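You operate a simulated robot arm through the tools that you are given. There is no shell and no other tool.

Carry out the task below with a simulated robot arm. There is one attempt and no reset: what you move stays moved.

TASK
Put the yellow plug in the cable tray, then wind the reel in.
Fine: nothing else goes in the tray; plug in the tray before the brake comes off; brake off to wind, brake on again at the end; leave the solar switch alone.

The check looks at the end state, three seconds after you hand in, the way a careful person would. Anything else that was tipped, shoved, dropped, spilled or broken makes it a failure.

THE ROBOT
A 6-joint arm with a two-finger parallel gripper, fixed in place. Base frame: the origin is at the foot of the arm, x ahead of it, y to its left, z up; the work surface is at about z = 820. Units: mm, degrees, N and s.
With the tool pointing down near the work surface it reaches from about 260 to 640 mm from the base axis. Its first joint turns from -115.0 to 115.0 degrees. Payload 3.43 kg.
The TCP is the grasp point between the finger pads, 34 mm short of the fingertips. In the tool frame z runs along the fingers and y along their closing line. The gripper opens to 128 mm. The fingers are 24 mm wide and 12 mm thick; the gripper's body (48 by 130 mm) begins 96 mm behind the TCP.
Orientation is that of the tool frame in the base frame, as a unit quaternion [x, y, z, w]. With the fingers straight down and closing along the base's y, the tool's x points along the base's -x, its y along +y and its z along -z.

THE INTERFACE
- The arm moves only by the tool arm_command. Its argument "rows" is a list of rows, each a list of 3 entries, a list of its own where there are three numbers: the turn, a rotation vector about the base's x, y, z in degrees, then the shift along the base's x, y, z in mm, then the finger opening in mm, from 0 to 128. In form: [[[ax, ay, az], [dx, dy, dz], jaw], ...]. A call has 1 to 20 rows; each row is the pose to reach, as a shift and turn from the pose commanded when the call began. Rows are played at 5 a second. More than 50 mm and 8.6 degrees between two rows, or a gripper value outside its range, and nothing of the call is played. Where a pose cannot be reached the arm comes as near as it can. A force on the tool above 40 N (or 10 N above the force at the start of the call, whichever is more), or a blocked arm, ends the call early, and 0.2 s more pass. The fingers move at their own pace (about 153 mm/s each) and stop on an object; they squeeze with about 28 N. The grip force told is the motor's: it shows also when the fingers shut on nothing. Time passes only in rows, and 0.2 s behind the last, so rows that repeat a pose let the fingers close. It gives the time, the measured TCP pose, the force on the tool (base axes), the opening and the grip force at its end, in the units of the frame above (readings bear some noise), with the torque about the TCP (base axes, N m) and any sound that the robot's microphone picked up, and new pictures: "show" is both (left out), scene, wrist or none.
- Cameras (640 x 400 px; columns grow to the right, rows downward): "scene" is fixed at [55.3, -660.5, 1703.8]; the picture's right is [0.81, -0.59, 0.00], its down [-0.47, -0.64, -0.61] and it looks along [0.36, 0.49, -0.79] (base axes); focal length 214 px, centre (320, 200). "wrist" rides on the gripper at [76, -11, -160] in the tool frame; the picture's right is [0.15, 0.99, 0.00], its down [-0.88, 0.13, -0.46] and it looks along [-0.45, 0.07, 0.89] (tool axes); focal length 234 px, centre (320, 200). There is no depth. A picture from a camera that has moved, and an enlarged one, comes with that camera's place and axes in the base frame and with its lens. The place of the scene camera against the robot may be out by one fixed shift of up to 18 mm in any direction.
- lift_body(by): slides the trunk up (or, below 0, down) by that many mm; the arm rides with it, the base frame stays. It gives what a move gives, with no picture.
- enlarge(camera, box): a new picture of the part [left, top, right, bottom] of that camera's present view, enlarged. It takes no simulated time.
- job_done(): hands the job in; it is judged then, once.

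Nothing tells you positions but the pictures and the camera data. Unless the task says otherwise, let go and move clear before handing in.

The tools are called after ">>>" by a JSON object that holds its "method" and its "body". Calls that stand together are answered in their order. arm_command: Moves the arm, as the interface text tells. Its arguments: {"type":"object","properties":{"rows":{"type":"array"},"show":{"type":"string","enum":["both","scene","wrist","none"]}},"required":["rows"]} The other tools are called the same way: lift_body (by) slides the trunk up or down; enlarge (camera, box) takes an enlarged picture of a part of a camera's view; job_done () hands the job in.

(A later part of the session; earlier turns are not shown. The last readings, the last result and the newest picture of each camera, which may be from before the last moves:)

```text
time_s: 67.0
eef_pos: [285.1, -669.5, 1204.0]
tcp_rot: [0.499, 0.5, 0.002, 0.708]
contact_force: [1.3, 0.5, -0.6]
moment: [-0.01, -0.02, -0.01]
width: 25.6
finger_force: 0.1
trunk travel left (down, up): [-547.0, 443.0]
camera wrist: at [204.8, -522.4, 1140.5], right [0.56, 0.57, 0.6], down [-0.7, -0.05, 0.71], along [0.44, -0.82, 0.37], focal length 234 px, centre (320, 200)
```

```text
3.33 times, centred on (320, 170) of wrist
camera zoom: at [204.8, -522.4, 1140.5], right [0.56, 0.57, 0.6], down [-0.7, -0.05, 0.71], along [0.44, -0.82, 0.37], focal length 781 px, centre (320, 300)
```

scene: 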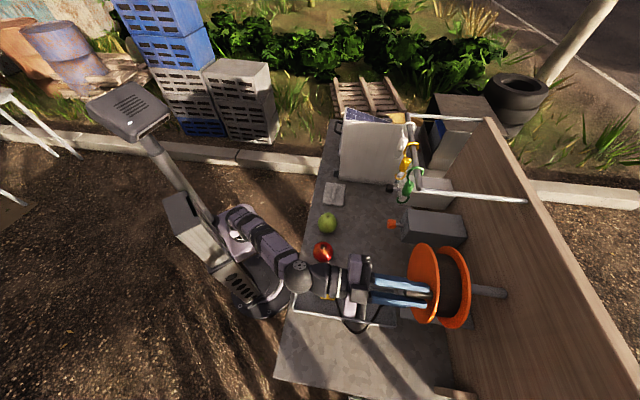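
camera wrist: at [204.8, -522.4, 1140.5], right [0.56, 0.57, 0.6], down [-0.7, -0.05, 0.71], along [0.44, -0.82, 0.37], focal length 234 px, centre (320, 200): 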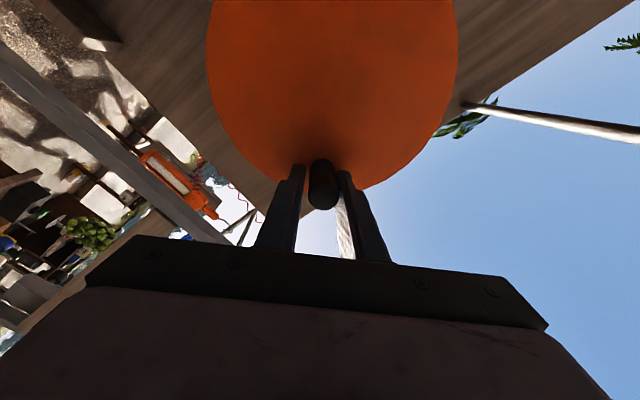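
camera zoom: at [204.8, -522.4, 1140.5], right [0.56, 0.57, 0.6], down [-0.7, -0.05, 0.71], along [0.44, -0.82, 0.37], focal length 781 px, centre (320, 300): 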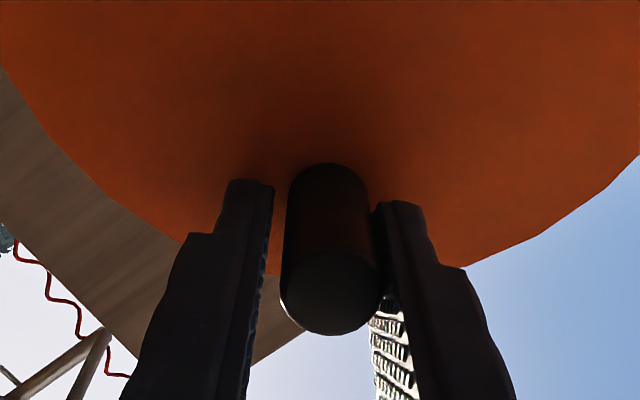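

Clockwise does wind in: the loop is visibly smaller again and forces stay below 2 N. I'll continue through another 60° with the same caged grip.

>>> {"method": "arm_command", "body": {"rows": [[[4.24, -4.24, 0], [-3.8, -3.8, -5.5], 25], [[8.49, -8.49, 0], [-7.2, -7.2, -11.5], 25], [[12.73, -12.73, 0], [-10.1, -10.1, -17.9], 25], [[16.97, -16.97, 0], [-12.5, -12.5, -24.8], 25], [[21.21, -21.21, 0], [-14.4, -14.4, -31.9], 25], [[25.46, -25.46, 0], [-15.7, -15.7, -39.4], 25], [[29.7, -29.7, 0], [-16.5, -16.5, -46.9], 25], [[33.94, -33.94, 0], [-16.8, -16.8, -54.6], 25], [[38.18, -38.18, 0], [-16.5, -16.5, -62.2], 25], [[42.43, -42.43, 0], [-15.6, -15.6, -69.8], 25], [[42.43, -42.43, 0], [-15.6, -15.6, -69.8], 25]], "show": "both"}}

>>> {"method": "enlarge", "body": {"camera": "scene", "box": [280, 220, 480, 350]}}

>>> {"method": "enlarge", "body": {"camera": "wrist", "box": [240, 110, 400, 230]}}

```text
time_s: 69.4
eef_pos: [268.2, -684.7, 1132.6]
tcp_rot: [0.681, 0.181, 0.355, 0.614]
contact_force: [0.2, 0.1, 0.3]
moment: [0.01, -0.02, 0.03]
width: 25.8
finger_force: 0.4
trunk travel left (down, up): [-547.0, 443.0]
camera wrist: at [210.5, -516.2, 1140.4], right [-0.09, -0.08, 0.99], down [-0.95, -0.3, -0.11], along [0.31, -0.95, -0.05], focal length 234 px, centre (320, 200)
```

scene: 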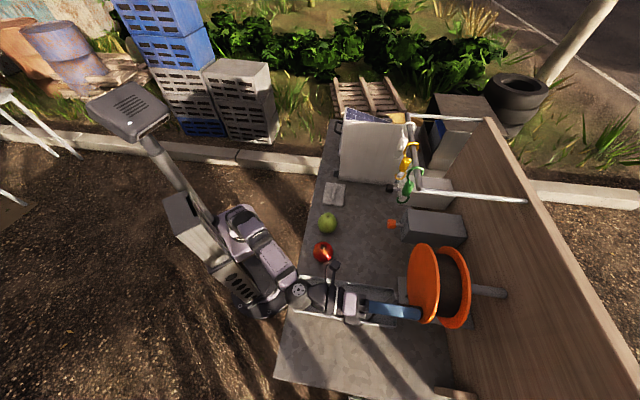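
wrist: 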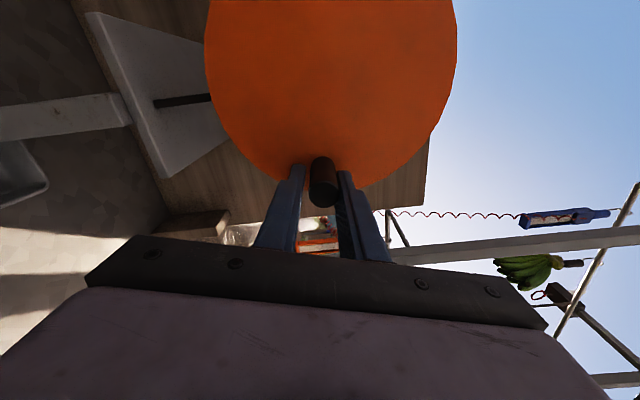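

```text
3.08 times, centred on (380, 285) of scene
camera zoom: at [55.3, -660.5, 1703.8], right [0.81, -0.59, 0.0], down [-0.47, -0.64, -0.61], along [0.36, 0.49, -0.79], focal length 660 px, centre (135, -62)
```

zoom: 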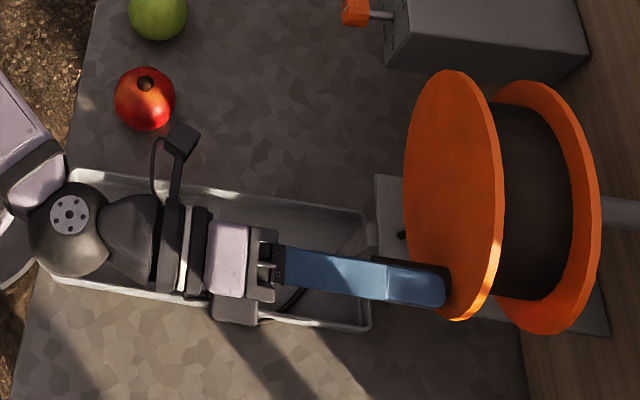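

```text
3.33 times, centred on (320, 170) of wrist
camera zoom: at [210.5, -516.2, 1140.4], right [-0.09, -0.08, 0.99], down [-0.95, -0.3, -0.11], along [0.31, -0.95, -0.05], focal length 781 px, centre (320, 300)
```

zoom: 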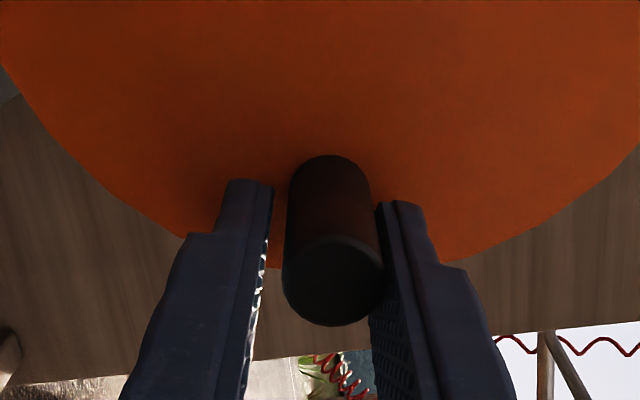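

The loop has been pulled almost entirely back over the tray wall, though the arm now blocks part of the view. I'll enlarge the tray area to see how much slack is left.

>>> {"method": "enlarge", "body": {"camera": "scene", "box": [285, 270, 405, 345]}}

```text
5.33 times, centred on (345, 308) of scene
camera zoom: at [55.3, -660.5, 1703.8], right [0.81, -0.59, 0.0], down [-0.47, -0.64, -0.61], along [0.36, 0.49, -0.79], focal length 1144 px, centre (187, -373)
```

zoom: 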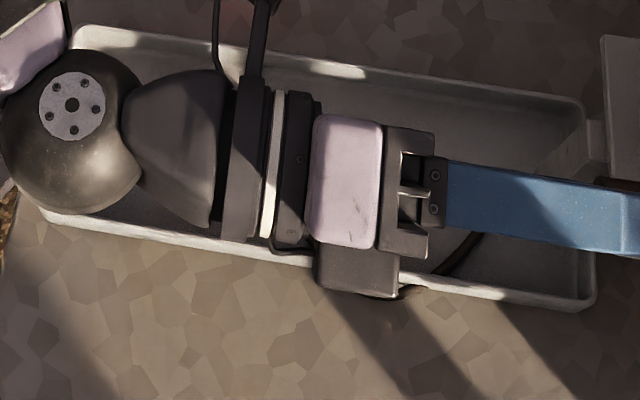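

About 45 mm of slack remains by my estimate, still draped over the wall. I'll wind another 42° and watch for the cable going taut.

>>> {"method": "arm_command", "body": {"rows": [[[4.24, -4.24, 0], [1.4, 1.4, -7.4], 25], [[8.49, -8.49, 0], [3.4, 3.4, -14.5], 25], [[12.73, -12.73, 0], [5.9, 5.9, -21.3], 25], [[16.97, -16.97, 0], [8.9, 8.9, -27.7], 25], [[21.21, -21.21, 0], [12.4, 12.4, -33.6], 25], [[25.46, -25.46, 0], [16.2, 16.2, -39], 25], [[29.7, -29.7, 0], [20.5, 20.5, -43.7], 25], [[29.7, -29.7, 0], [20.5, 20.5, -43.7], 25]], "show": "both"}}

>>> {"method": "enlarge", "body": {"camera": "scene", "box": [285, 260, 445, 350]}}

>>> {"method": "enlarge", "body": {"camera": "wrist", "box": [240, 110, 400, 230]}}

```text
time_s: 71.2
eef_pos: [289.2, -661.7, 1091.3]
tcp_rot: [0.702, -0.077, 0.549, 0.447]
contact_force: [-1.5, -1.0, -0.2]
moment: [0.04, 0.01, 0.02]
width: 25.7
finger_force: 0.8
trunk travel left (down, up): [-547.0, 443.0]
camera wrist: at [214.2, -512.4, 1146.8], right [-0.53, -0.53, 0.66], down [-0.74, -0.09, -0.67], along [0.41, -0.84, -0.34], focal length 234 px, centre (320, 200)
```

scene: 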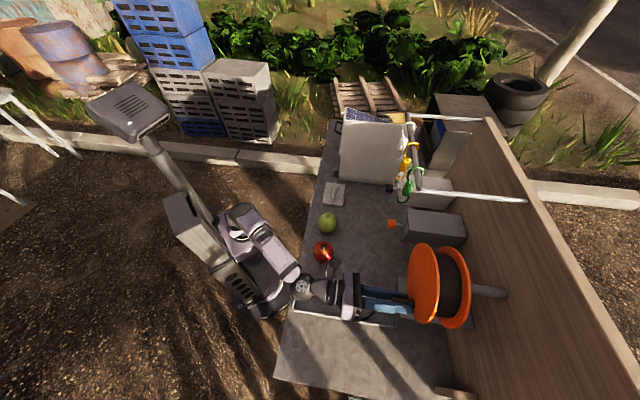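
wrist: 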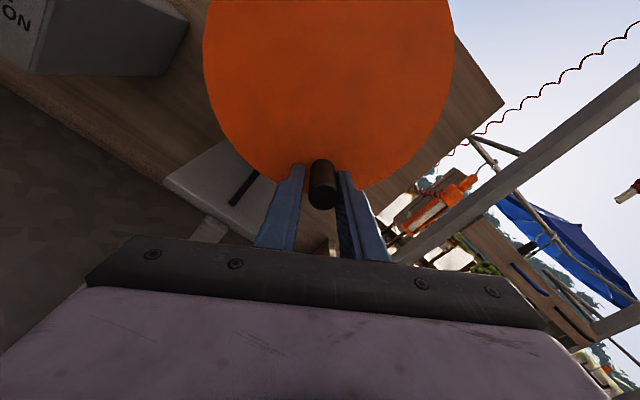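

```text
4.00 times, centred on (365, 305) of scene
camera zoom: at [55.3, -660.5, 1703.8], right [0.81, -0.59, 0.0], down [-0.47, -0.64, -0.61], along [0.36, 0.49, -0.79], focal length 858 px, centre (140, -220)
```

zoom: 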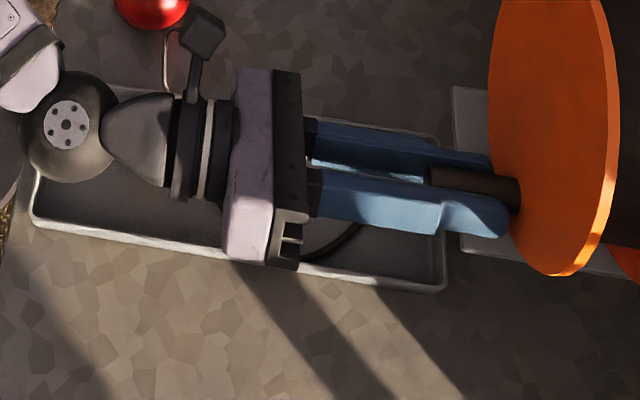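

```text
3.33 times, centred on (320, 170) of wrist
camera zoom: at [214.2, -512.4, 1146.8], right [-0.53, -0.53, 0.66], down [-0.74, -0.09, -0.67], along [0.41, -0.84, -0.34], focal length 781 px, centre (320, 300)
```

zoom: 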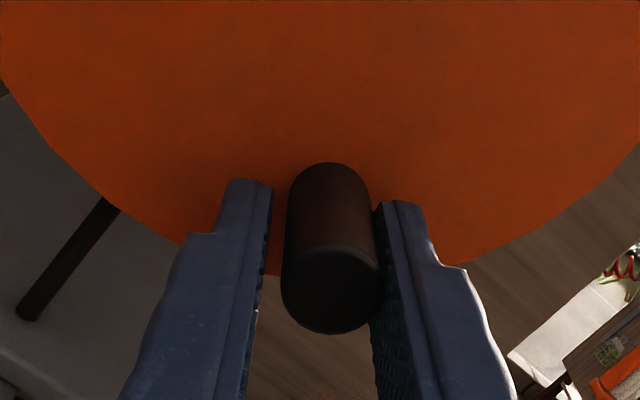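

The whole cable is now inside the tray, with a gentle curve left. I'll wind about 30° more, until the peg is at the bottom where it hangs stably, then back off to inspect.

>>> {"method": "arm_command", "body": {"rows": [[[4.24, -4.24, 0], [4.6, 4.6, -4.1], 25], [[8.49, -8.49, 0], [9.4, 9.4, -7.5], 25], [[12.73, -12.73, 0], [14.5, 14.5, -10.2], 25], [[16.97, -16.97, 0], [19.7, 19.7, -12.1], 25], [[21.21, -21.21, 0], [25.1, 25.1, -13.3], 25], [[21.21, -21.21, 0], [25.1, 25.1, -13.3], 25]], "show": "both"}}

>>> {"method": "enlarge", "body": {"camera": "scene", "box": [285, 260, 445, 350]}}

```text
time_s: 72.6
eef_pos: [313.4, -639.2, 1077.7]
tcp_rot: [0.659, -0.257, 0.645, 0.29]
contact_force: [-1.0, -0.8, -0.5]
moment: [0.0, -0.02, 0.06]
width: 25.8
finger_force: 0.6
trunk travel left (down, up): [-547.0, 443.0]
camera wrist: at [213.4, -513.3, 1152.2], right [-0.7, -0.69, 0.2], down [-0.45, 0.2, -0.87], along [0.56, -0.7, -0.45], focal length 234 px, centre (320, 200)
```

scene: 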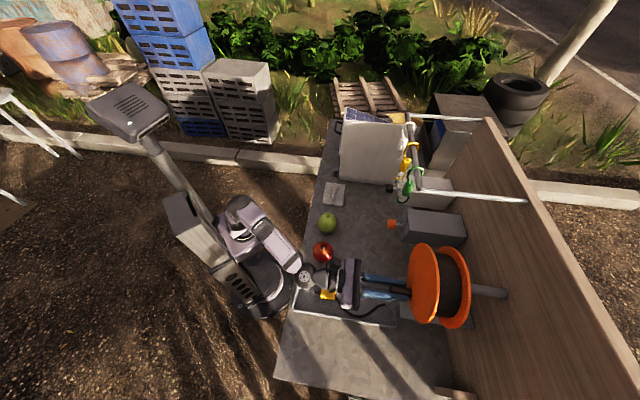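
wrist: 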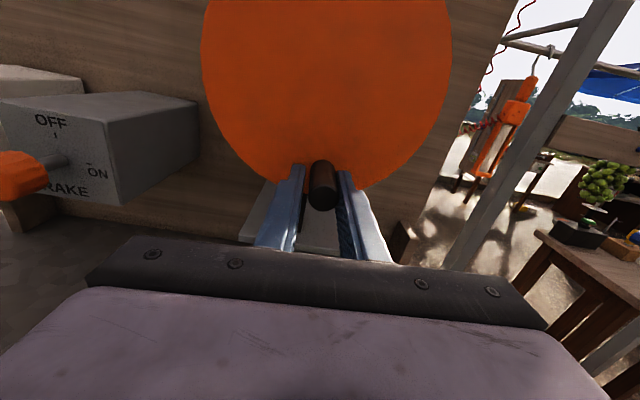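

```text
4.00 times, centred on (365, 305) of scene
camera zoom: at [55.3, -660.5, 1703.8], right [0.81, -0.59, 0.0], down [-0.47, -0.64, -0.61], along [0.36, 0.49, -0.79], focal length 858 px, centre (140, -220)
```

zoom: 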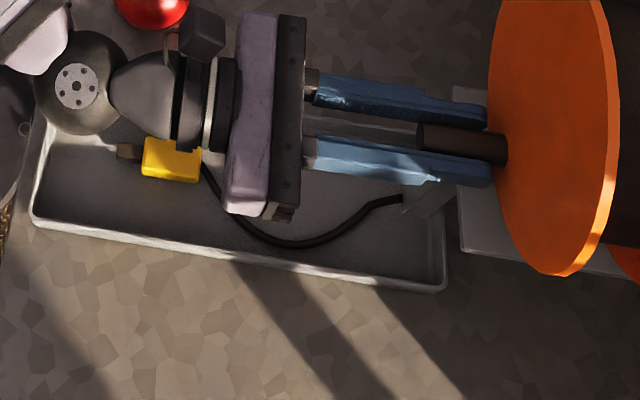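

The plug hasn't moved, and about 40 mm of slack remains as a curve inside the tray. I'll wind another 42° to take it up.

>>> {"method": "arm_command", "body": {"rows": [[[4.24, -4.24, 0], [5.4, 5.4, -0.3], 25], [[8.49, -8.49, 0], [10.8, 10.8, 0.1], 25], [[12.73, -12.73, 0], [16.2, 16.2, 1.4], 25], [[16.97, -16.97, 0], [21.4, 21.4, 3.4], 25], [[21.21, -21.21, 0], [26.4, 26.4, 6.3], 25], [[25.46, -25.46, 0], [31.2, 31.2, 9.8], 25], [[29.7, -29.7, 0], [35.7, 35.7, 14], 25], [[29.7, -29.7, 0], [35.7, 35.7, 14], 25]], "show": "both"}}

>>> {"method": "enlarge", "body": {"camera": "scene", "box": [285, 260, 445, 350]}}

```text
time_s: 74.4
eef_pos: [350.5, -604.5, 1091.7]
tcp_rot: [0.525, -0.475, 0.705, 0.037]
contact_force: [-1.3, -0.7, 0.5]
moment: [0.0, 0.01, -0.01]
width: 25.6
finger_force: 0.8
trunk travel left (down, up): [-547.0, 443.0]
camera wrist: at [210.9, -516.2, 1157.2], right [-0.61, -0.6, -0.51], down [0.0, 0.64, -0.76], along [0.79, -0.47, -0.39], focal length 234 px, centre (320, 200)
```

scene: 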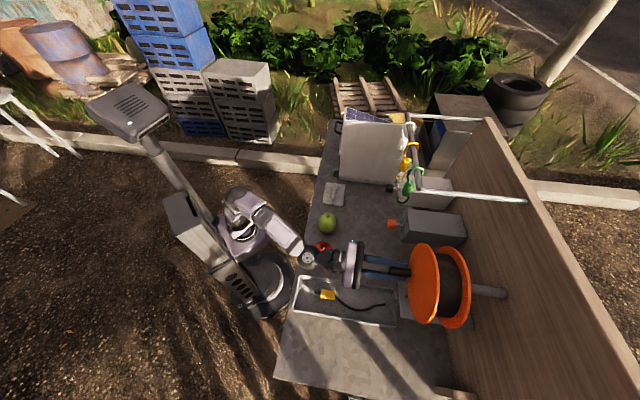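
wrist: 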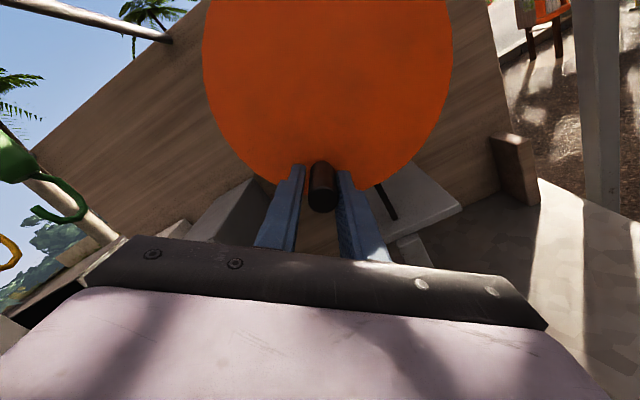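

```text
4.00 times, centred on (365, 305) of scene
camera zoom: at [55.3, -660.5, 1703.8], right [0.81, -0.59, 0.0], down [-0.47, -0.64, -0.61], along [0.36, 0.49, -0.79], focal length 858 px, centre (140, -220)
```

zoom: 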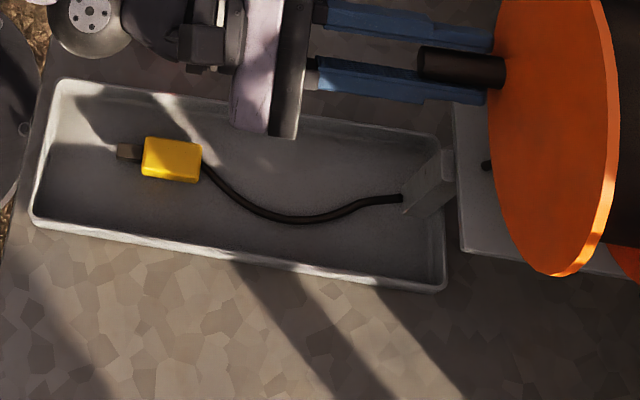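

The view is clear now: the plug sits where I placed it and only a shallow curve of cable remains, roughly 15 mm of slack. I'll wind another 24°, slowly.

>>> {"method": "arm_command", "body": {"rows": [[[4.24, -4.24, 0], [4.2, 4.2, 4.9], 25], [[8.49, -8.49, 0], [8, 8, 10.3], 25], [[12.73, -12.73, 0], [11.4, 11.4, 16.3], 25], [[16.97, -16.97, 0], [14.3, 14.3, 22.8], 25], [[16.97, -16.97, 0], [14.3, 14.3, 22.8], 25]], "show": "both"}}

>>> {"method": "enlarge", "body": {"camera": "scene", "box": [285, 260, 445, 350]}}

```text
time_s: 75.6
eef_pos: [364.4, -589.1, 1111.6]
tcp_rot: [0.417, -0.573, 0.697, -0.111]
contact_force: [0.7, 0.3, -1.7]
moment: [-0.01, -0.03, 0.0]
width: 25.9
finger_force: 1.1
trunk travel left (down, up): [-547.0, 443.0]
camera wrist: at [208.5, -519.5, 1156.5], right [-0.41, -0.41, -0.82], down [0.19, 0.84, -0.51], along [0.89, -0.37, -0.27], focal length 234 px, centre (320, 200)
```

scene: 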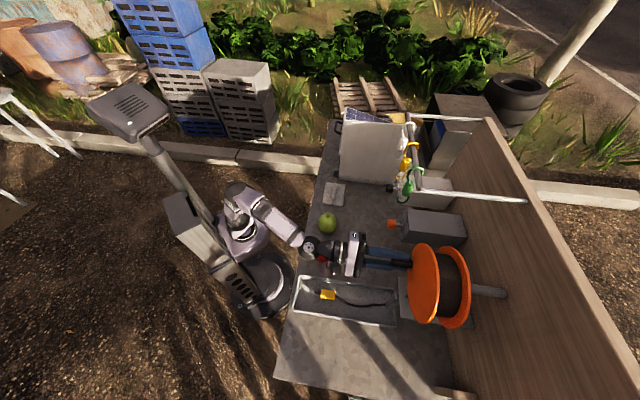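
wrist: 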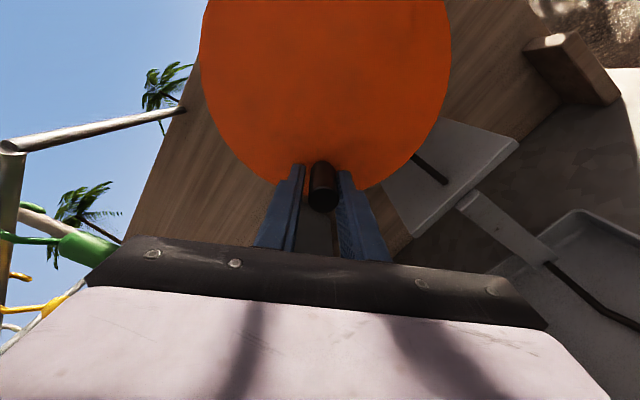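

```text
4.00 times, centred on (365, 305) of scene
camera zoom: at [55.3, -660.5, 1703.8], right [0.81, -0.59, 0.0], down [-0.47, -0.64, -0.61], along [0.36, 0.49, -0.79], focal length 858 px, centre (140, -220)
```

zoom: 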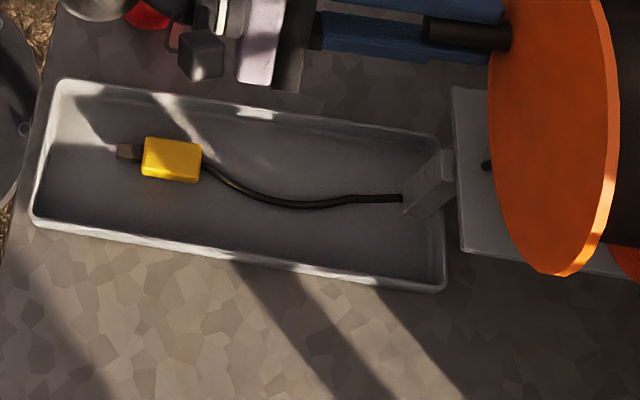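

The cable is nearly straight, with under 10 mm of slack. I'll continue another 24° to see whether it goes taut and what it does to the plug.

>>> {"method": "arm_command", "body": {"rows": [[[4.24, -4.24, 0], [2.4, 2.4, 6.9], 25], [[8.49, -8.49, 0], [4.3, 4.3, 14], 25], [[12.73, -12.73, 0], [5.7, 5.7, 21.5], 25], [[16.97, -16.97, 0], [6.5, 6.5, 29], 25], [[16.97, -16.97, 0], [6.5, 6.5, 29], 25]], "show": "both"}}

>>> {"method": "enlarge", "body": {"camera": "scene", "box": [285, 260, 445, 350]}}

```text
time_s: 76.8
eef_pos: [371.2, -582.9, 1142.1]
tcp_rot: [0.288, -0.648, 0.658, -0.252]
contact_force: [0.8, 1.5, -1.9]
moment: [-0.01, -0.03, 0.01]
width: 26.4
finger_force: 1.3
trunk travel left (down, up): [-547.0, 443.0]
camera wrist: at [206.6, -521.5, 1157.7], right [-0.14, -0.14, -0.98], down [0.29, 0.94, -0.17], along [0.94, -0.31, -0.1], focal length 234 px, centre (320, 200)
```

scene: 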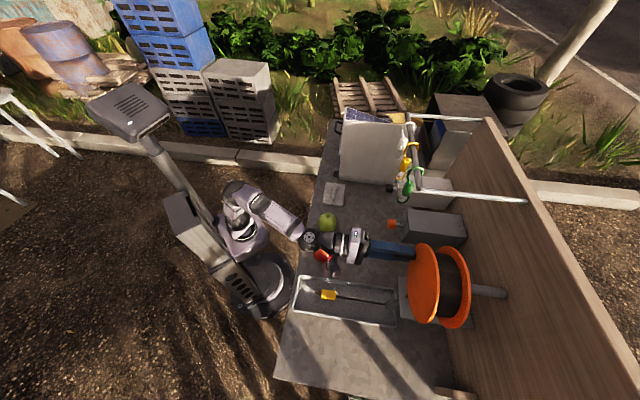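
wrist: 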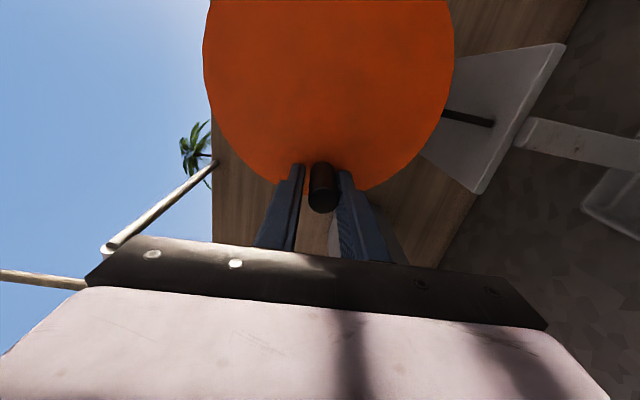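

```text
4.00 times, centred on (365, 305) of scene
camera zoom: at [55.3, -660.5, 1703.8], right [0.81, -0.59, 0.0], down [-0.47, -0.64, -0.61], along [0.36, 0.49, -0.79], focal length 858 px, centre (140, -220)
```

zoom: 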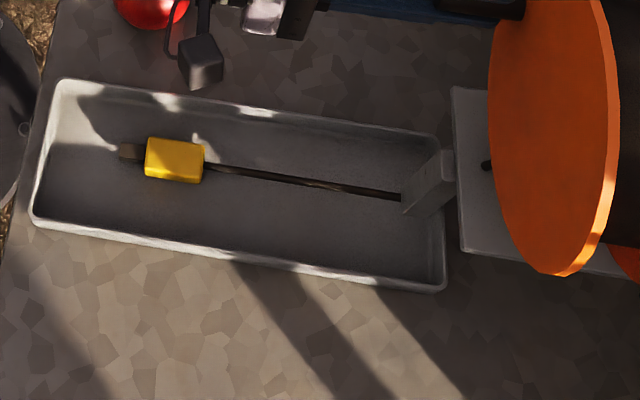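

The cable is now taut and the plug has started to slide a couple of millimetres towards the guide, still well inside the tray. Forces are only about 2.5 N. To wind in properly I'll carry on, drawing the plug along the tray, with the roll lagging slightly to save wrist range.

>>> {"method": "arm_command", "body": {"rows": [[[2.12, -2.12, 0], [0.2, 0.2, 7.6], 25], [[4.24, -4.24, 0], [-0.1, -0.1, 15.3], 25], [[6.36, -6.36, 0], [-1, -1, 22.9], 25], [[8.49, -8.49, 0], [-2.4, -2.4, 30.2], 25], [[10.6, -10.6, 0], [-4.4, -4.4, 37.4], 25], [[12.73, -12.73, 0], [-6.9, -6.9, 44.2], 25], [[14.85, -14.85, 0], [-9.9, -9.9, 50.5], 25], [[14.85, -14.85, 0], [-9.9, -9.9, 50.5], 25]], "show": "both"}}

>>> {"method": "enlarge", "body": {"camera": "scene", "box": [285, 260, 445, 350]}}

>>> {"method": "enlarge", "body": {"camera": "wrist", "box": [240, 110, 400, 230]}}

```text
time_s: 78.6
eef_pos: [372.5, -568.4, 1136.5]
tcp_rot: [-0.161, 0.678, -0.616, 0.368]
contact_force: [0.1, 0.1, -0.4]
moment: [0.0, 0.01, 0.01]
width: 25.1
finger_force: 0.1
out of reach, approached as far as the arm can: row 2, 3, 4, 5, 6, 7, 8
trunk travel left (down, up): [-547.0, 443.0]
camera wrist: at [207.8, -505.3, 1119.6], right [0.13, 0.09, -0.99], down [0.31, 0.94, 0.13], along [0.94, -0.32, 0.1], focal length 234 px, centre (320, 200)
```

scene: 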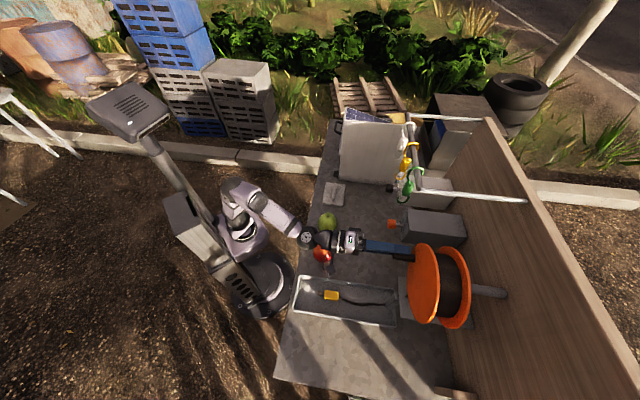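
wrist: 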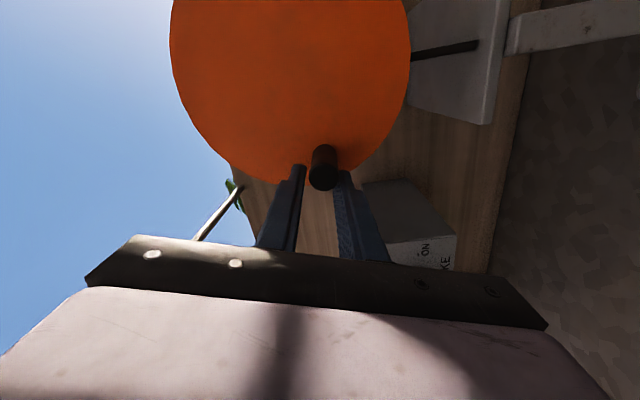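

```text
4.00 times, centred on (365, 305) of scene
camera zoom: at [55.3, -660.5, 1703.8], right [0.81, -0.59, 0.0], down [-0.47, -0.64, -0.61], along [0.36, 0.49, -0.79], focal length 858 px, centre (140, -220)
```

zoom: 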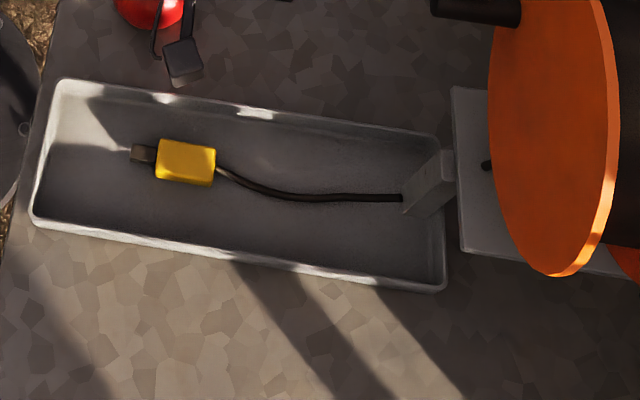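

```text
3.33 times, centred on (320, 170) of wrist
camera zoom: at [207.8, -505.3, 1119.6], right [0.13, 0.09, -0.99], down [0.31, 0.94, 0.13], along [0.94, -0.32, 0.1], focal length 781 px, centre (320, 300)
```

zoom: 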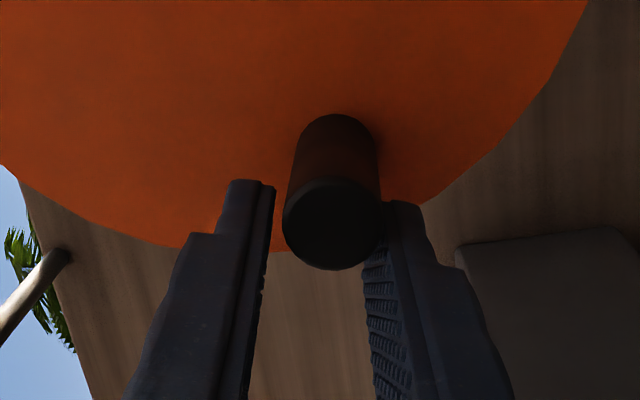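

The wrist reached its roll limit near 270°, and the peg has nearly slipped out of the cage, but no force built up. The plug has moved about 10 mm and there's slight slack again. I'll open, back straight out and check that the reel stays put. Then I'll regrasp with the tool rolled back 180°, since the gripper is symmetric.

>>> {"method": "arm_command", "body": {"rows": [[[0, 0, 0], [0, 0, 0], 45], [[0, 0, 0], [0, 0, 0], 64], [[0, 0, 0], [-10, 10, 0], 64], [[0, 0, 0], [-25, 25, 0], 64], [[0, 0, 0], [-40, 40, 0], 64], [[0, 0, 0], [-55, 55, 0], 64], [[0, 0, 0], [-55, 55, 0], 64]], "show": "both"}}

>>> {"method": "enlarge", "body": {"camera": "scene", "box": [300, 220, 500, 345]}}

```text
time_s: 80.2
eef_pos: [317.3, -510.6, 1124.5]
tcp_rot: [-0.166, 0.687, -0.604, 0.369]
contact_force: [0.1, 0.2, -0.8]
moment: [-0.03, -0.02, -0.02]
width: 64.4
finger_force: 0.1
out of reach, approached as far as the arm can: row 3, 4, 5, 6, 7
trunk travel left (down, up): [-547.0, 443.0]
camera wrist: at [151.8, -449.1, 1111.7], right [0.12, 0.11, -0.99], down [0.3, 0.94, 0.14], along [0.95, -0.31, 0.08], focal length 234 px, centre (320, 200)
```

scene: 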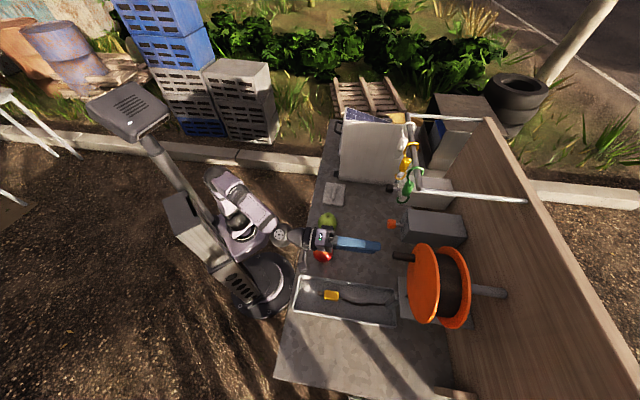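
wrist: 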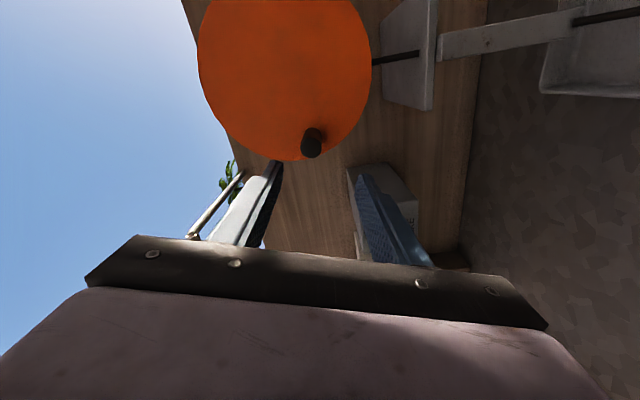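

```text
3.20 times, centred on (400, 282) of scene
camera zoom: at [55.3, -660.5, 1703.8], right [0.81, -0.59, 0.0], down [-0.47, -0.64, -0.61], along [0.36, 0.49, -0.79], focal length 686 px, centre (64, -64)
```

zoom: 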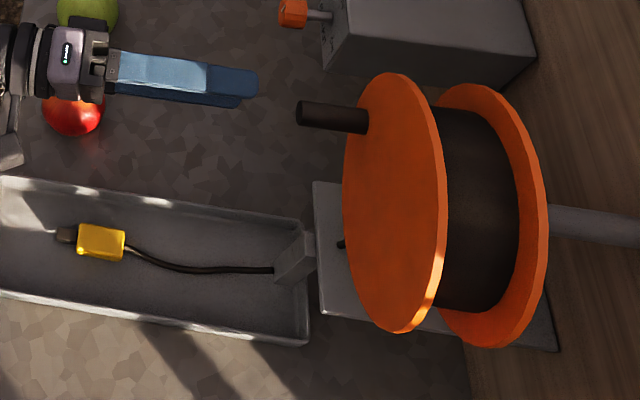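

The reel stays where I left it, with the peg at about 9 o'clock, so it holds by friction. I'll roll the tool back in free air, in two stages, to regrasp with the wrist range restored.

>>> {"method": "arm_command", "body": {"rows": [[[-5.66, 5.66, 0], [0, 0, 2], 64], [[-11.3, 11.3, 0], [-1, -2, 4], 64], [[-17, 17, 0], [-1, -3, 6], 64], [[-22.6, 22.6, 0], [-2, -4, 8], 64], [[-28.3, 28.3, 0], [-3, -6, 10], 64], [[-33.9, 33.9, 0], [-4, -8, 11], 64], [[-39.6, 39.6, 0], [-5, -10, 11], 64], [[-45.3, 45.3, 0], [-6, -12, 11], 64], [[-50.9, 50.9, 0], [-6, -13, 11], 64], [[-56.6, 56.6, 0], [-6, -13, 11], 64], [[-62.2, 62.2, 0], [-6, -13, 11], 64], [[-67.9, 67.9, 0], [-6, -13, 11], 64], [[-73.5, 73.5, 0], [-6, -13, 11], 64], [[-79.2, 79.2, 0], [-6, -13, 11], 64], [[-84.9, 84.9, 0], [-6, -13, 11], 64], [[-90.5, 90.5, 0], [-6, -13, 11], 64], [[-96.2, 96.2, 0], [-6, -13, 11], 64], [[-101.8, 101.8, 0], [-6, -13, 11], 64], [[-107.5, 107.5, 0], [-6, -13, 11], 64], [[-107.5, 107.5, 0], [-6, -13, 11], 64]], "show": "none"}}

>>> {"method": "arm_command", "body": {"rows": [[[-5.66, 5.66, 0], [0, 0, 0], 64], [[-11.3, 11.3, 0], [0, 0, 0], 64], [[-17, 17, 0], [0, 0, 0], 64], [[-22.6, 22.6, 0], [0, 0, 0], 64], [[-28.3, 28.3, 0], [0, 0, 0], 64], [[-33.9, 33.9, 0], [0, 0, 0], 64], [[-39.6, 39.6, 0], [0, 0, 0], 64], [[-41.5, 41.5, 0], [0, 0, 0], 64], [[-41.5, 41.5, 0], [0, 0, 0], 64]], "show": "wrist"}}

```text
time_s: 84.4
eef_pos: [314.6, -522.0, 1136.2]
tcp_rot: [0.706, -0.006, 0.503, 0.499]
contact_force: [0.4, -0.1, 0.1]
moment: [-0.04, 0.02, 0.02]
width: 63.9
finger_force: 0.2
trunk travel left (down, up): [-547.0, 443.0]
```

```text
time_s: 86.4
eef_pos: [315.1, -523.4, 1136.6]
tcp_rot: [0.617, 0.341, 0.198, 0.681]
contact_force: [0.7, 0.2, -0.4]
moment: [-0.01, 0.04, 0.04]
width: 63.8
finger_force: 0.0
trunk travel left (down, up): [-547.0, 443.0]
camera wrist: at [251.9, -358.8, 1107.8], right [0.25, 0.26, 0.93], down [-0.91, -0.26, 0.32], along [0.33, -0.93, 0.17], focal length 234 px, centre (320, 200)
```

wrist: 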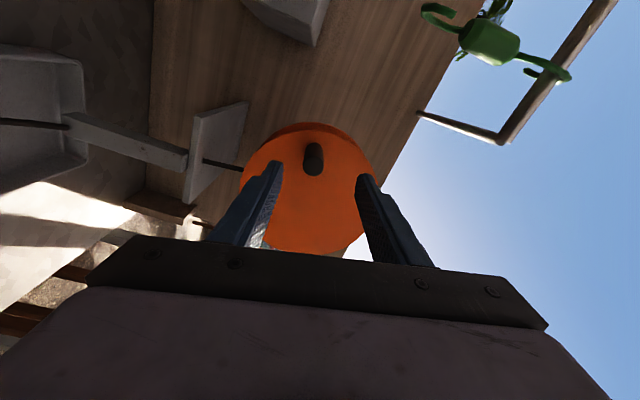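

Regrasp orientation is set: roll 77°, pointing straight at the reel. I'll enlarge to line up with the peg.

>>> {"method": "enlarge", "body": {"camera": "wrist", "box": [240, 100, 400, 220]}}

```text
3.33 times, centred on (320, 160) of wrist
camera zoom: at [251.9, -358.8, 1107.8], right [0.25, 0.26, 0.93], down [-0.91, -0.26, 0.32], along [0.33, -0.93, 0.17], focal length 781 px, centre (320, 333)
```

zoom: 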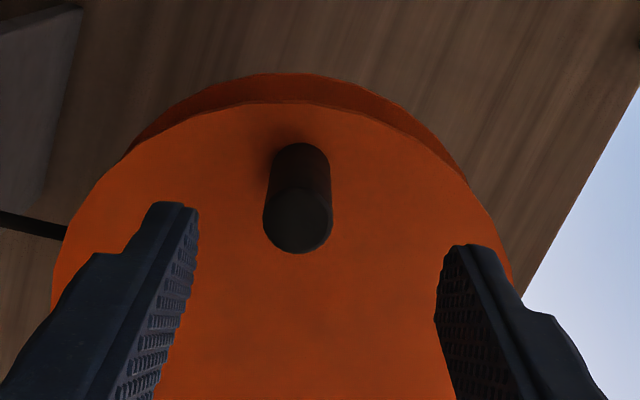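

The peg tip is about 5 mm off the tool axis, mostly lower. I'll correct that first and then advance over the peg.

>>> {"method": "arm_command", "body": {"rows": [[[0, 0, 0], [-3.3, -3.3, -5.6], 64], [[0, 0, 0], [10, -17, -5.6], 64], [[0, 0, 0], [24, -31, -5.6], 64], [[0, 0, 0], [36, -43, -5.6], 64], [[0, 0, 0], [46, -53, -5.6], 64], [[0, 0, 0], [53.6, -60.2, -5.6], 64], [[0, 0, 0], [53.6, -60.2, -5.6], 64]], "show": "wrist"}}

>>> {"method": "enlarge", "body": {"camera": "wrist", "box": [240, 110, 400, 230]}}

```text
time_s: 88.0
eef_pos: [366.5, -582.2, 1133.1]
tcp_rot: [0.618, 0.341, 0.196, 0.681]
contact_force: [-1.0, 0.3, -0.3]
moment: [-0.01, 0.04, -0.02]
width: 64.0
finger_force: 0.1
trunk travel left (down, up): [-547.0, 443.0]
camera wrist: at [305.3, -417.3, 1103.3], right [0.25, 0.26, 0.93], down [-0.91, -0.26, 0.32], along [0.33, -0.93, 0.17], focal length 234 px, centre (320, 200)
```

wrist: 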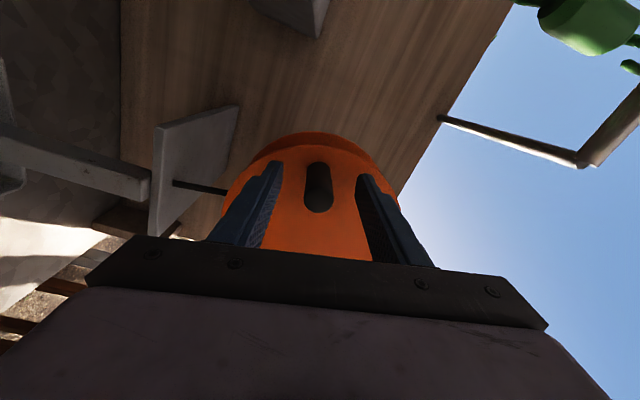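

```text
3.33 times, centred on (320, 170) of wrist
camera zoom: at [305.3, -417.3, 1103.3], right [0.25, 0.26, 0.93], down [-0.91, -0.26, 0.32], along [0.33, -0.93, 0.17], focal length 781 px, centre (320, 300)
```

zoom: 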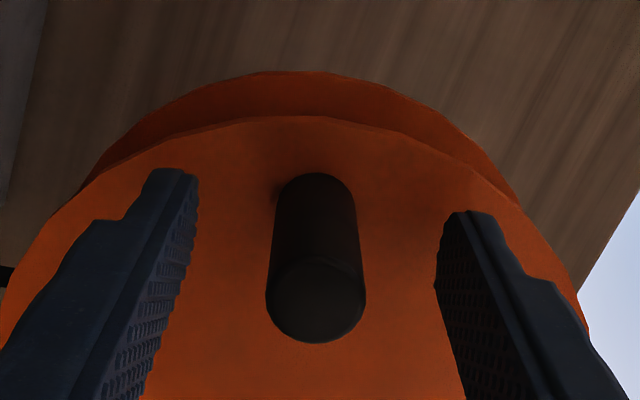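

The peg is centred between the fingers. I'll close to the loose 25 mm cage and wind another 60°.

>>> {"method": "arm_command", "body": {"rows": [[[0, 0, 0], [0, 0, 0], 45], [[0, 0, 0], [0, 0, 0], 30], [[0, 0, 0], [0, 0, 0], 25], [[0, 0, 0], [0, 0, 0], 25], [[4.24, -4.24, 0], [-1, -1, 7.8], 25], [[8.49, -8.49, 0], [-0.4, -0.4, 15.2], 25], [[12.73, -12.73, 0], [-0.4, -0.4, 22.6], 25], [[16.97, -16.97, 0], [-0.9, -0.9, 30], 25], [[21.21, -21.21, 0], [-2, -2, 37.3], 25], [[25.46, -25.46, 0], [-3.6, -3.6, 44.4], 25], [[29.7, -29.7, 0], [-5.7, -5.7, 51.2], 25], [[33.94, -33.94, 0], [-8.3, -8.3, 57.7], 25], [[38.18, -38.18, 0], [-11.3, -11.3, 63.7], 25], [[42.43, -42.43, 0], [-14.8, -14.8, 69.3], 25], [[42.43, -42.43, 0], [-14.8, -14.8, 69.3], 25]], "show": "both"}}

>>> {"method": "enlarge", "body": {"camera": "scene", "box": [285, 260, 445, 350]}}

>>> {"method": "enlarge", "body": {"camera": "wrist", "box": [240, 110, 400, 230]}}

```text
time_s: 91.2
eef_pos: [351.8, -597.7, 1201.3]
tcp_rot: [0.706, -0.015, 0.51, 0.492]
contact_force: [1.4, 0.8, -0.2]
moment: [0.01, 0.02, 0.05]
width: 25.8
finger_force: 0.3
trunk travel left (down, up): [-547.0, 443.0]
camera wrist: at [283.5, -441.0, 1248.4], right [-0.45, -0.44, 0.78], down [-0.81, -0.17, -0.56], along [0.38, -0.88, -0.28], focal length 234 px, centre (320, 200)
```

scene: 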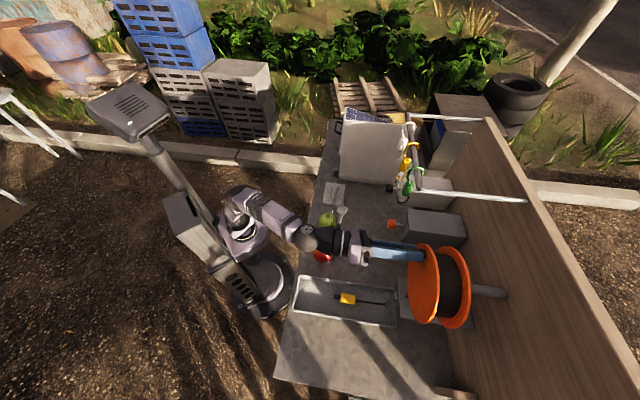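
wrist: 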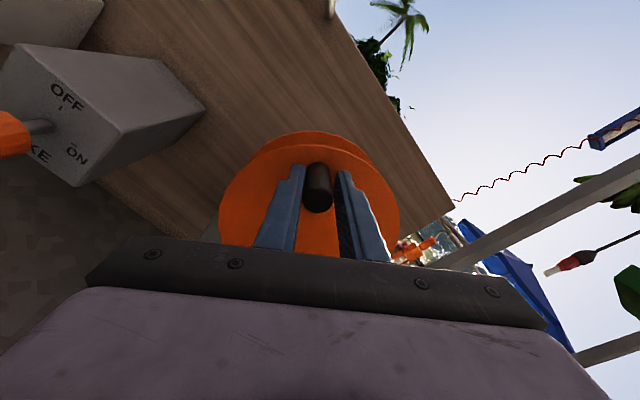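

```text
4.00 times, centred on (365, 305) of scene
camera zoom: at [55.3, -660.5, 1703.8], right [0.81, -0.59, 0.0], down [-0.47, -0.64, -0.61], along [0.36, 0.49, -0.79], focal length 858 px, centre (140, -220)
```

zoom: 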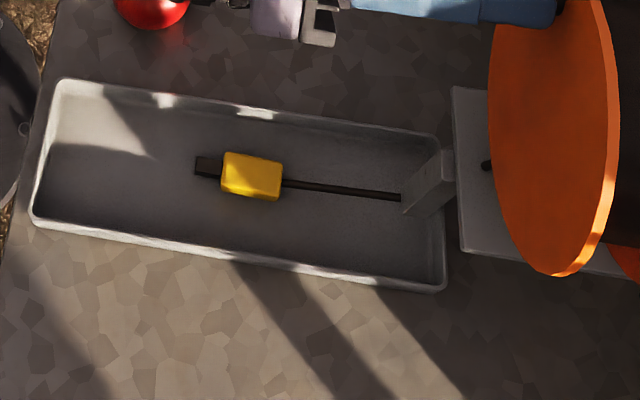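

```text
3.33 times, centred on (320, 170) of wrist
camera zoom: at [283.5, -441.0, 1248.4], right [-0.45, -0.44, 0.78], down [-0.81, -0.17, -0.56], along [0.38, -0.88, -0.28], focal length 781 px, centre (320, 300)
```

zoom: 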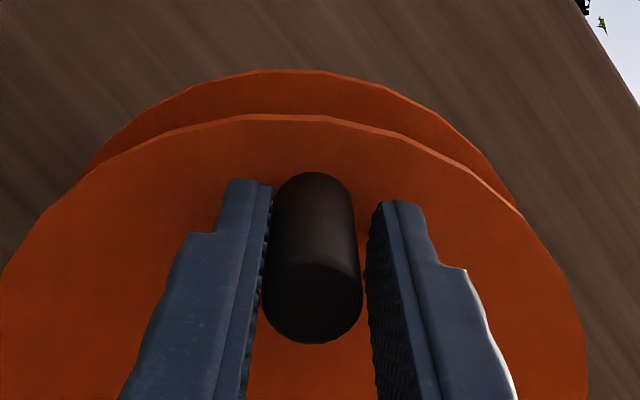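

Winding is going smoothly: the cable is taut and the plug slides straight along the tray, with about 100 mm left to the guide. I'll wind another 42°, which brings the total to about one full turn.

>>> {"method": "arm_command", "body": {"rows": [[[4.24, -4.24, 0], [-3.9, -3.9, 5], 25], [[8.49, -8.49, 0], [-8.1, -8.1, 9.4], 25], [[12.73, -12.73, 0], [-12.6, -12.6, 13.2], 25], [[16.97, -16.97, 0], [-17.4, -17.4, 16.3], 25], [[21.21, -21.21, 0], [-22.4, -22.4, 18.6], 25], [[25.46, -25.46, 0], [-27.5, -27.5, 20.2], 25], [[29.7, -29.7, 0], [-32.8, -32.8, 21], 25], [[29.7, -29.7, 0], [-32.8, -32.8, 21], 25]], "show": "both"}}

>>> {"method": "enlarge", "body": {"camera": "scene", "box": [285, 260, 445, 350]}}

>>> {"method": "enlarge", "body": {"camera": "wrist", "box": [240, 110, 400, 230]}}

```text
time_s: 93.0
eef_pos: [319.9, -630.2, 1221.9]
tcp_rot: [0.654, -0.269, 0.65, 0.277]
contact_force: [1.7, 0.5, -0.1]
moment: [0.03, 0.01, 0.05]
width: 25.5
finger_force: 0.8
trunk travel left (down, up): [-547.0, 443.0]
camera wrist: at [217.0, -507.0, 1297.5], right [-0.7, -0.69, 0.16], down [-0.42, 0.23, -0.88], along [0.57, -0.68, -0.45], focal length 234 px, centre (320, 200)
```

scene: 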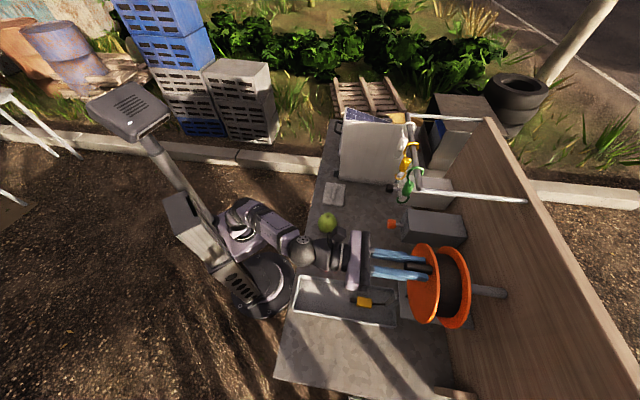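
wrist: 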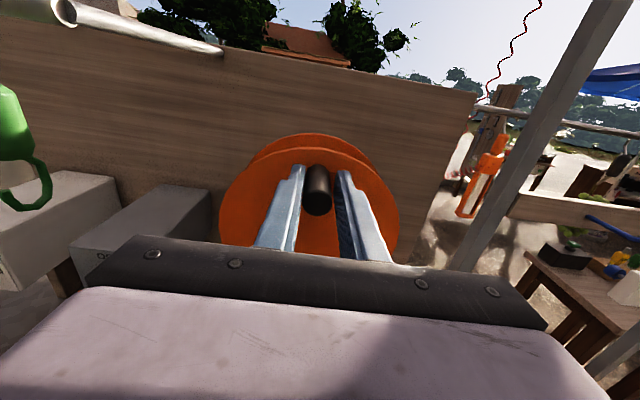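

```text
4.00 times, centred on (365, 305) of scene
camera zoom: at [55.3, -660.5, 1703.8], right [0.81, -0.59, 0.0], down [-0.47, -0.64, -0.61], along [0.36, 0.49, -0.79], focal length 858 px, centre (140, -220)
```

zoom: 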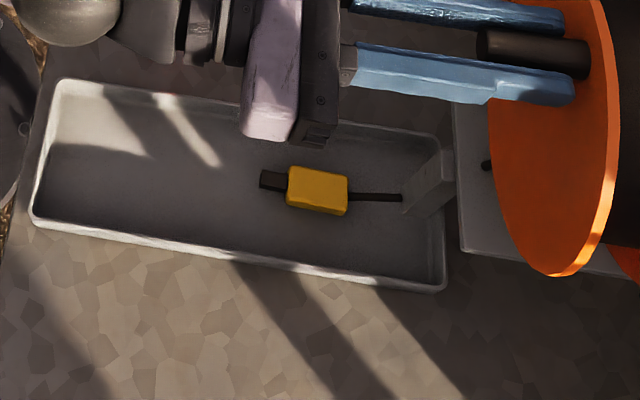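

```text
3.33 times, centred on (320, 170) of wrist
camera zoom: at [217.0, -507.0, 1297.5], right [-0.7, -0.69, 0.16], down [-0.42, 0.23, -0.88], along [0.57, -0.68, -0.45], focal length 781 px, centre (320, 300)
```

zoom: 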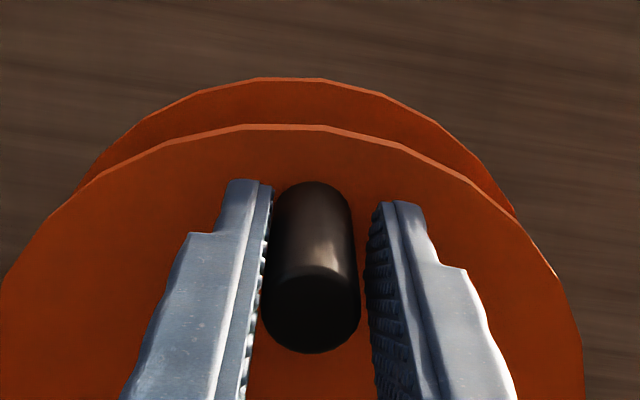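

The plug is about 45 mm from the guide, still fully in the tray, and the reel has made almost exactly one turn. I'll add 18° so it's clearly past a full turn, while leaving a gap between plug and guide.

>>> {"method": "arm_command", "body": {"rows": [[[4.24, -4.24, 0], [-5.3, -5.3, 0], 25], [[8.49, -8.49, 0], [-10.5, -10.5, -0.7], 25], [[12.73, -12.73, 0], [-15.6, -15.6, -2.2], 25], [[12.73, -12.73, 0], [-15.6, -15.6, -2.2], 25]], "show": "both"}}

>>> {"method": "enlarge", "body": {"camera": "scene", "box": [285, 260, 445, 350]}}

```text
time_s: 94.0
eef_pos: [313.5, -639.1, 1221.1]
tcp_rot: [0.608, -0.363, 0.686, 0.167]
contact_force: [21.3, 18.0, 0.7]
moment: [-0.03, 0.0, -0.34]
width: 40.2
finger_force: 13.6
trunk travel left (down, up): [-547.0, 443.0]
camera wrist: at [192.1, -533.8, 1297.1], right [-0.69, -0.7, -0.15], down [-0.23, 0.42, -0.88], along [0.68, -0.58, -0.45], focal length 234 px, centre (320, 200)
```

scene: 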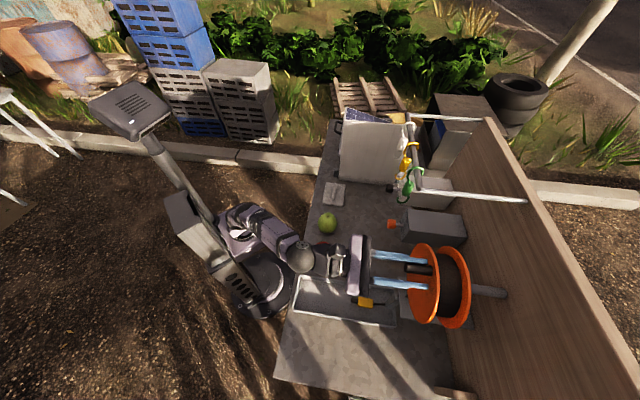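
wrist: 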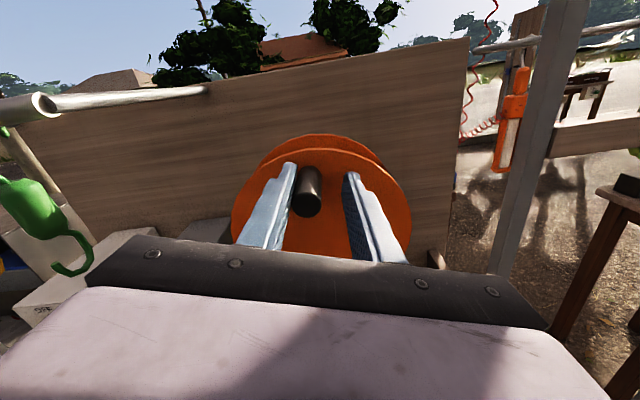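

```text
4.00 times, centred on (365, 305) of scene
camera zoom: at [55.3, -660.5, 1703.8], right [0.81, -0.59, 0.0], down [-0.47, -0.64, -0.61], along [0.36, 0.49, -0.79], focal length 858 px, centre (140, -220)
```

zoom: 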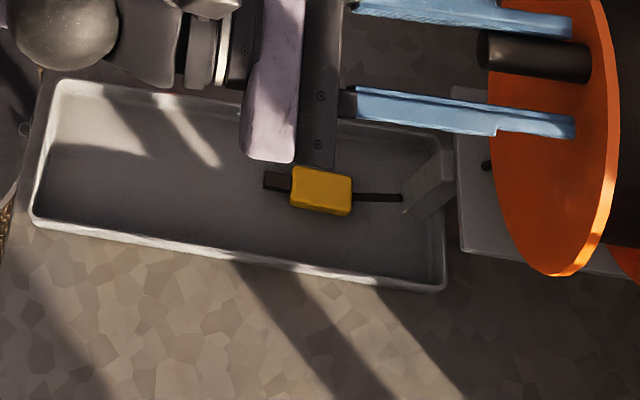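

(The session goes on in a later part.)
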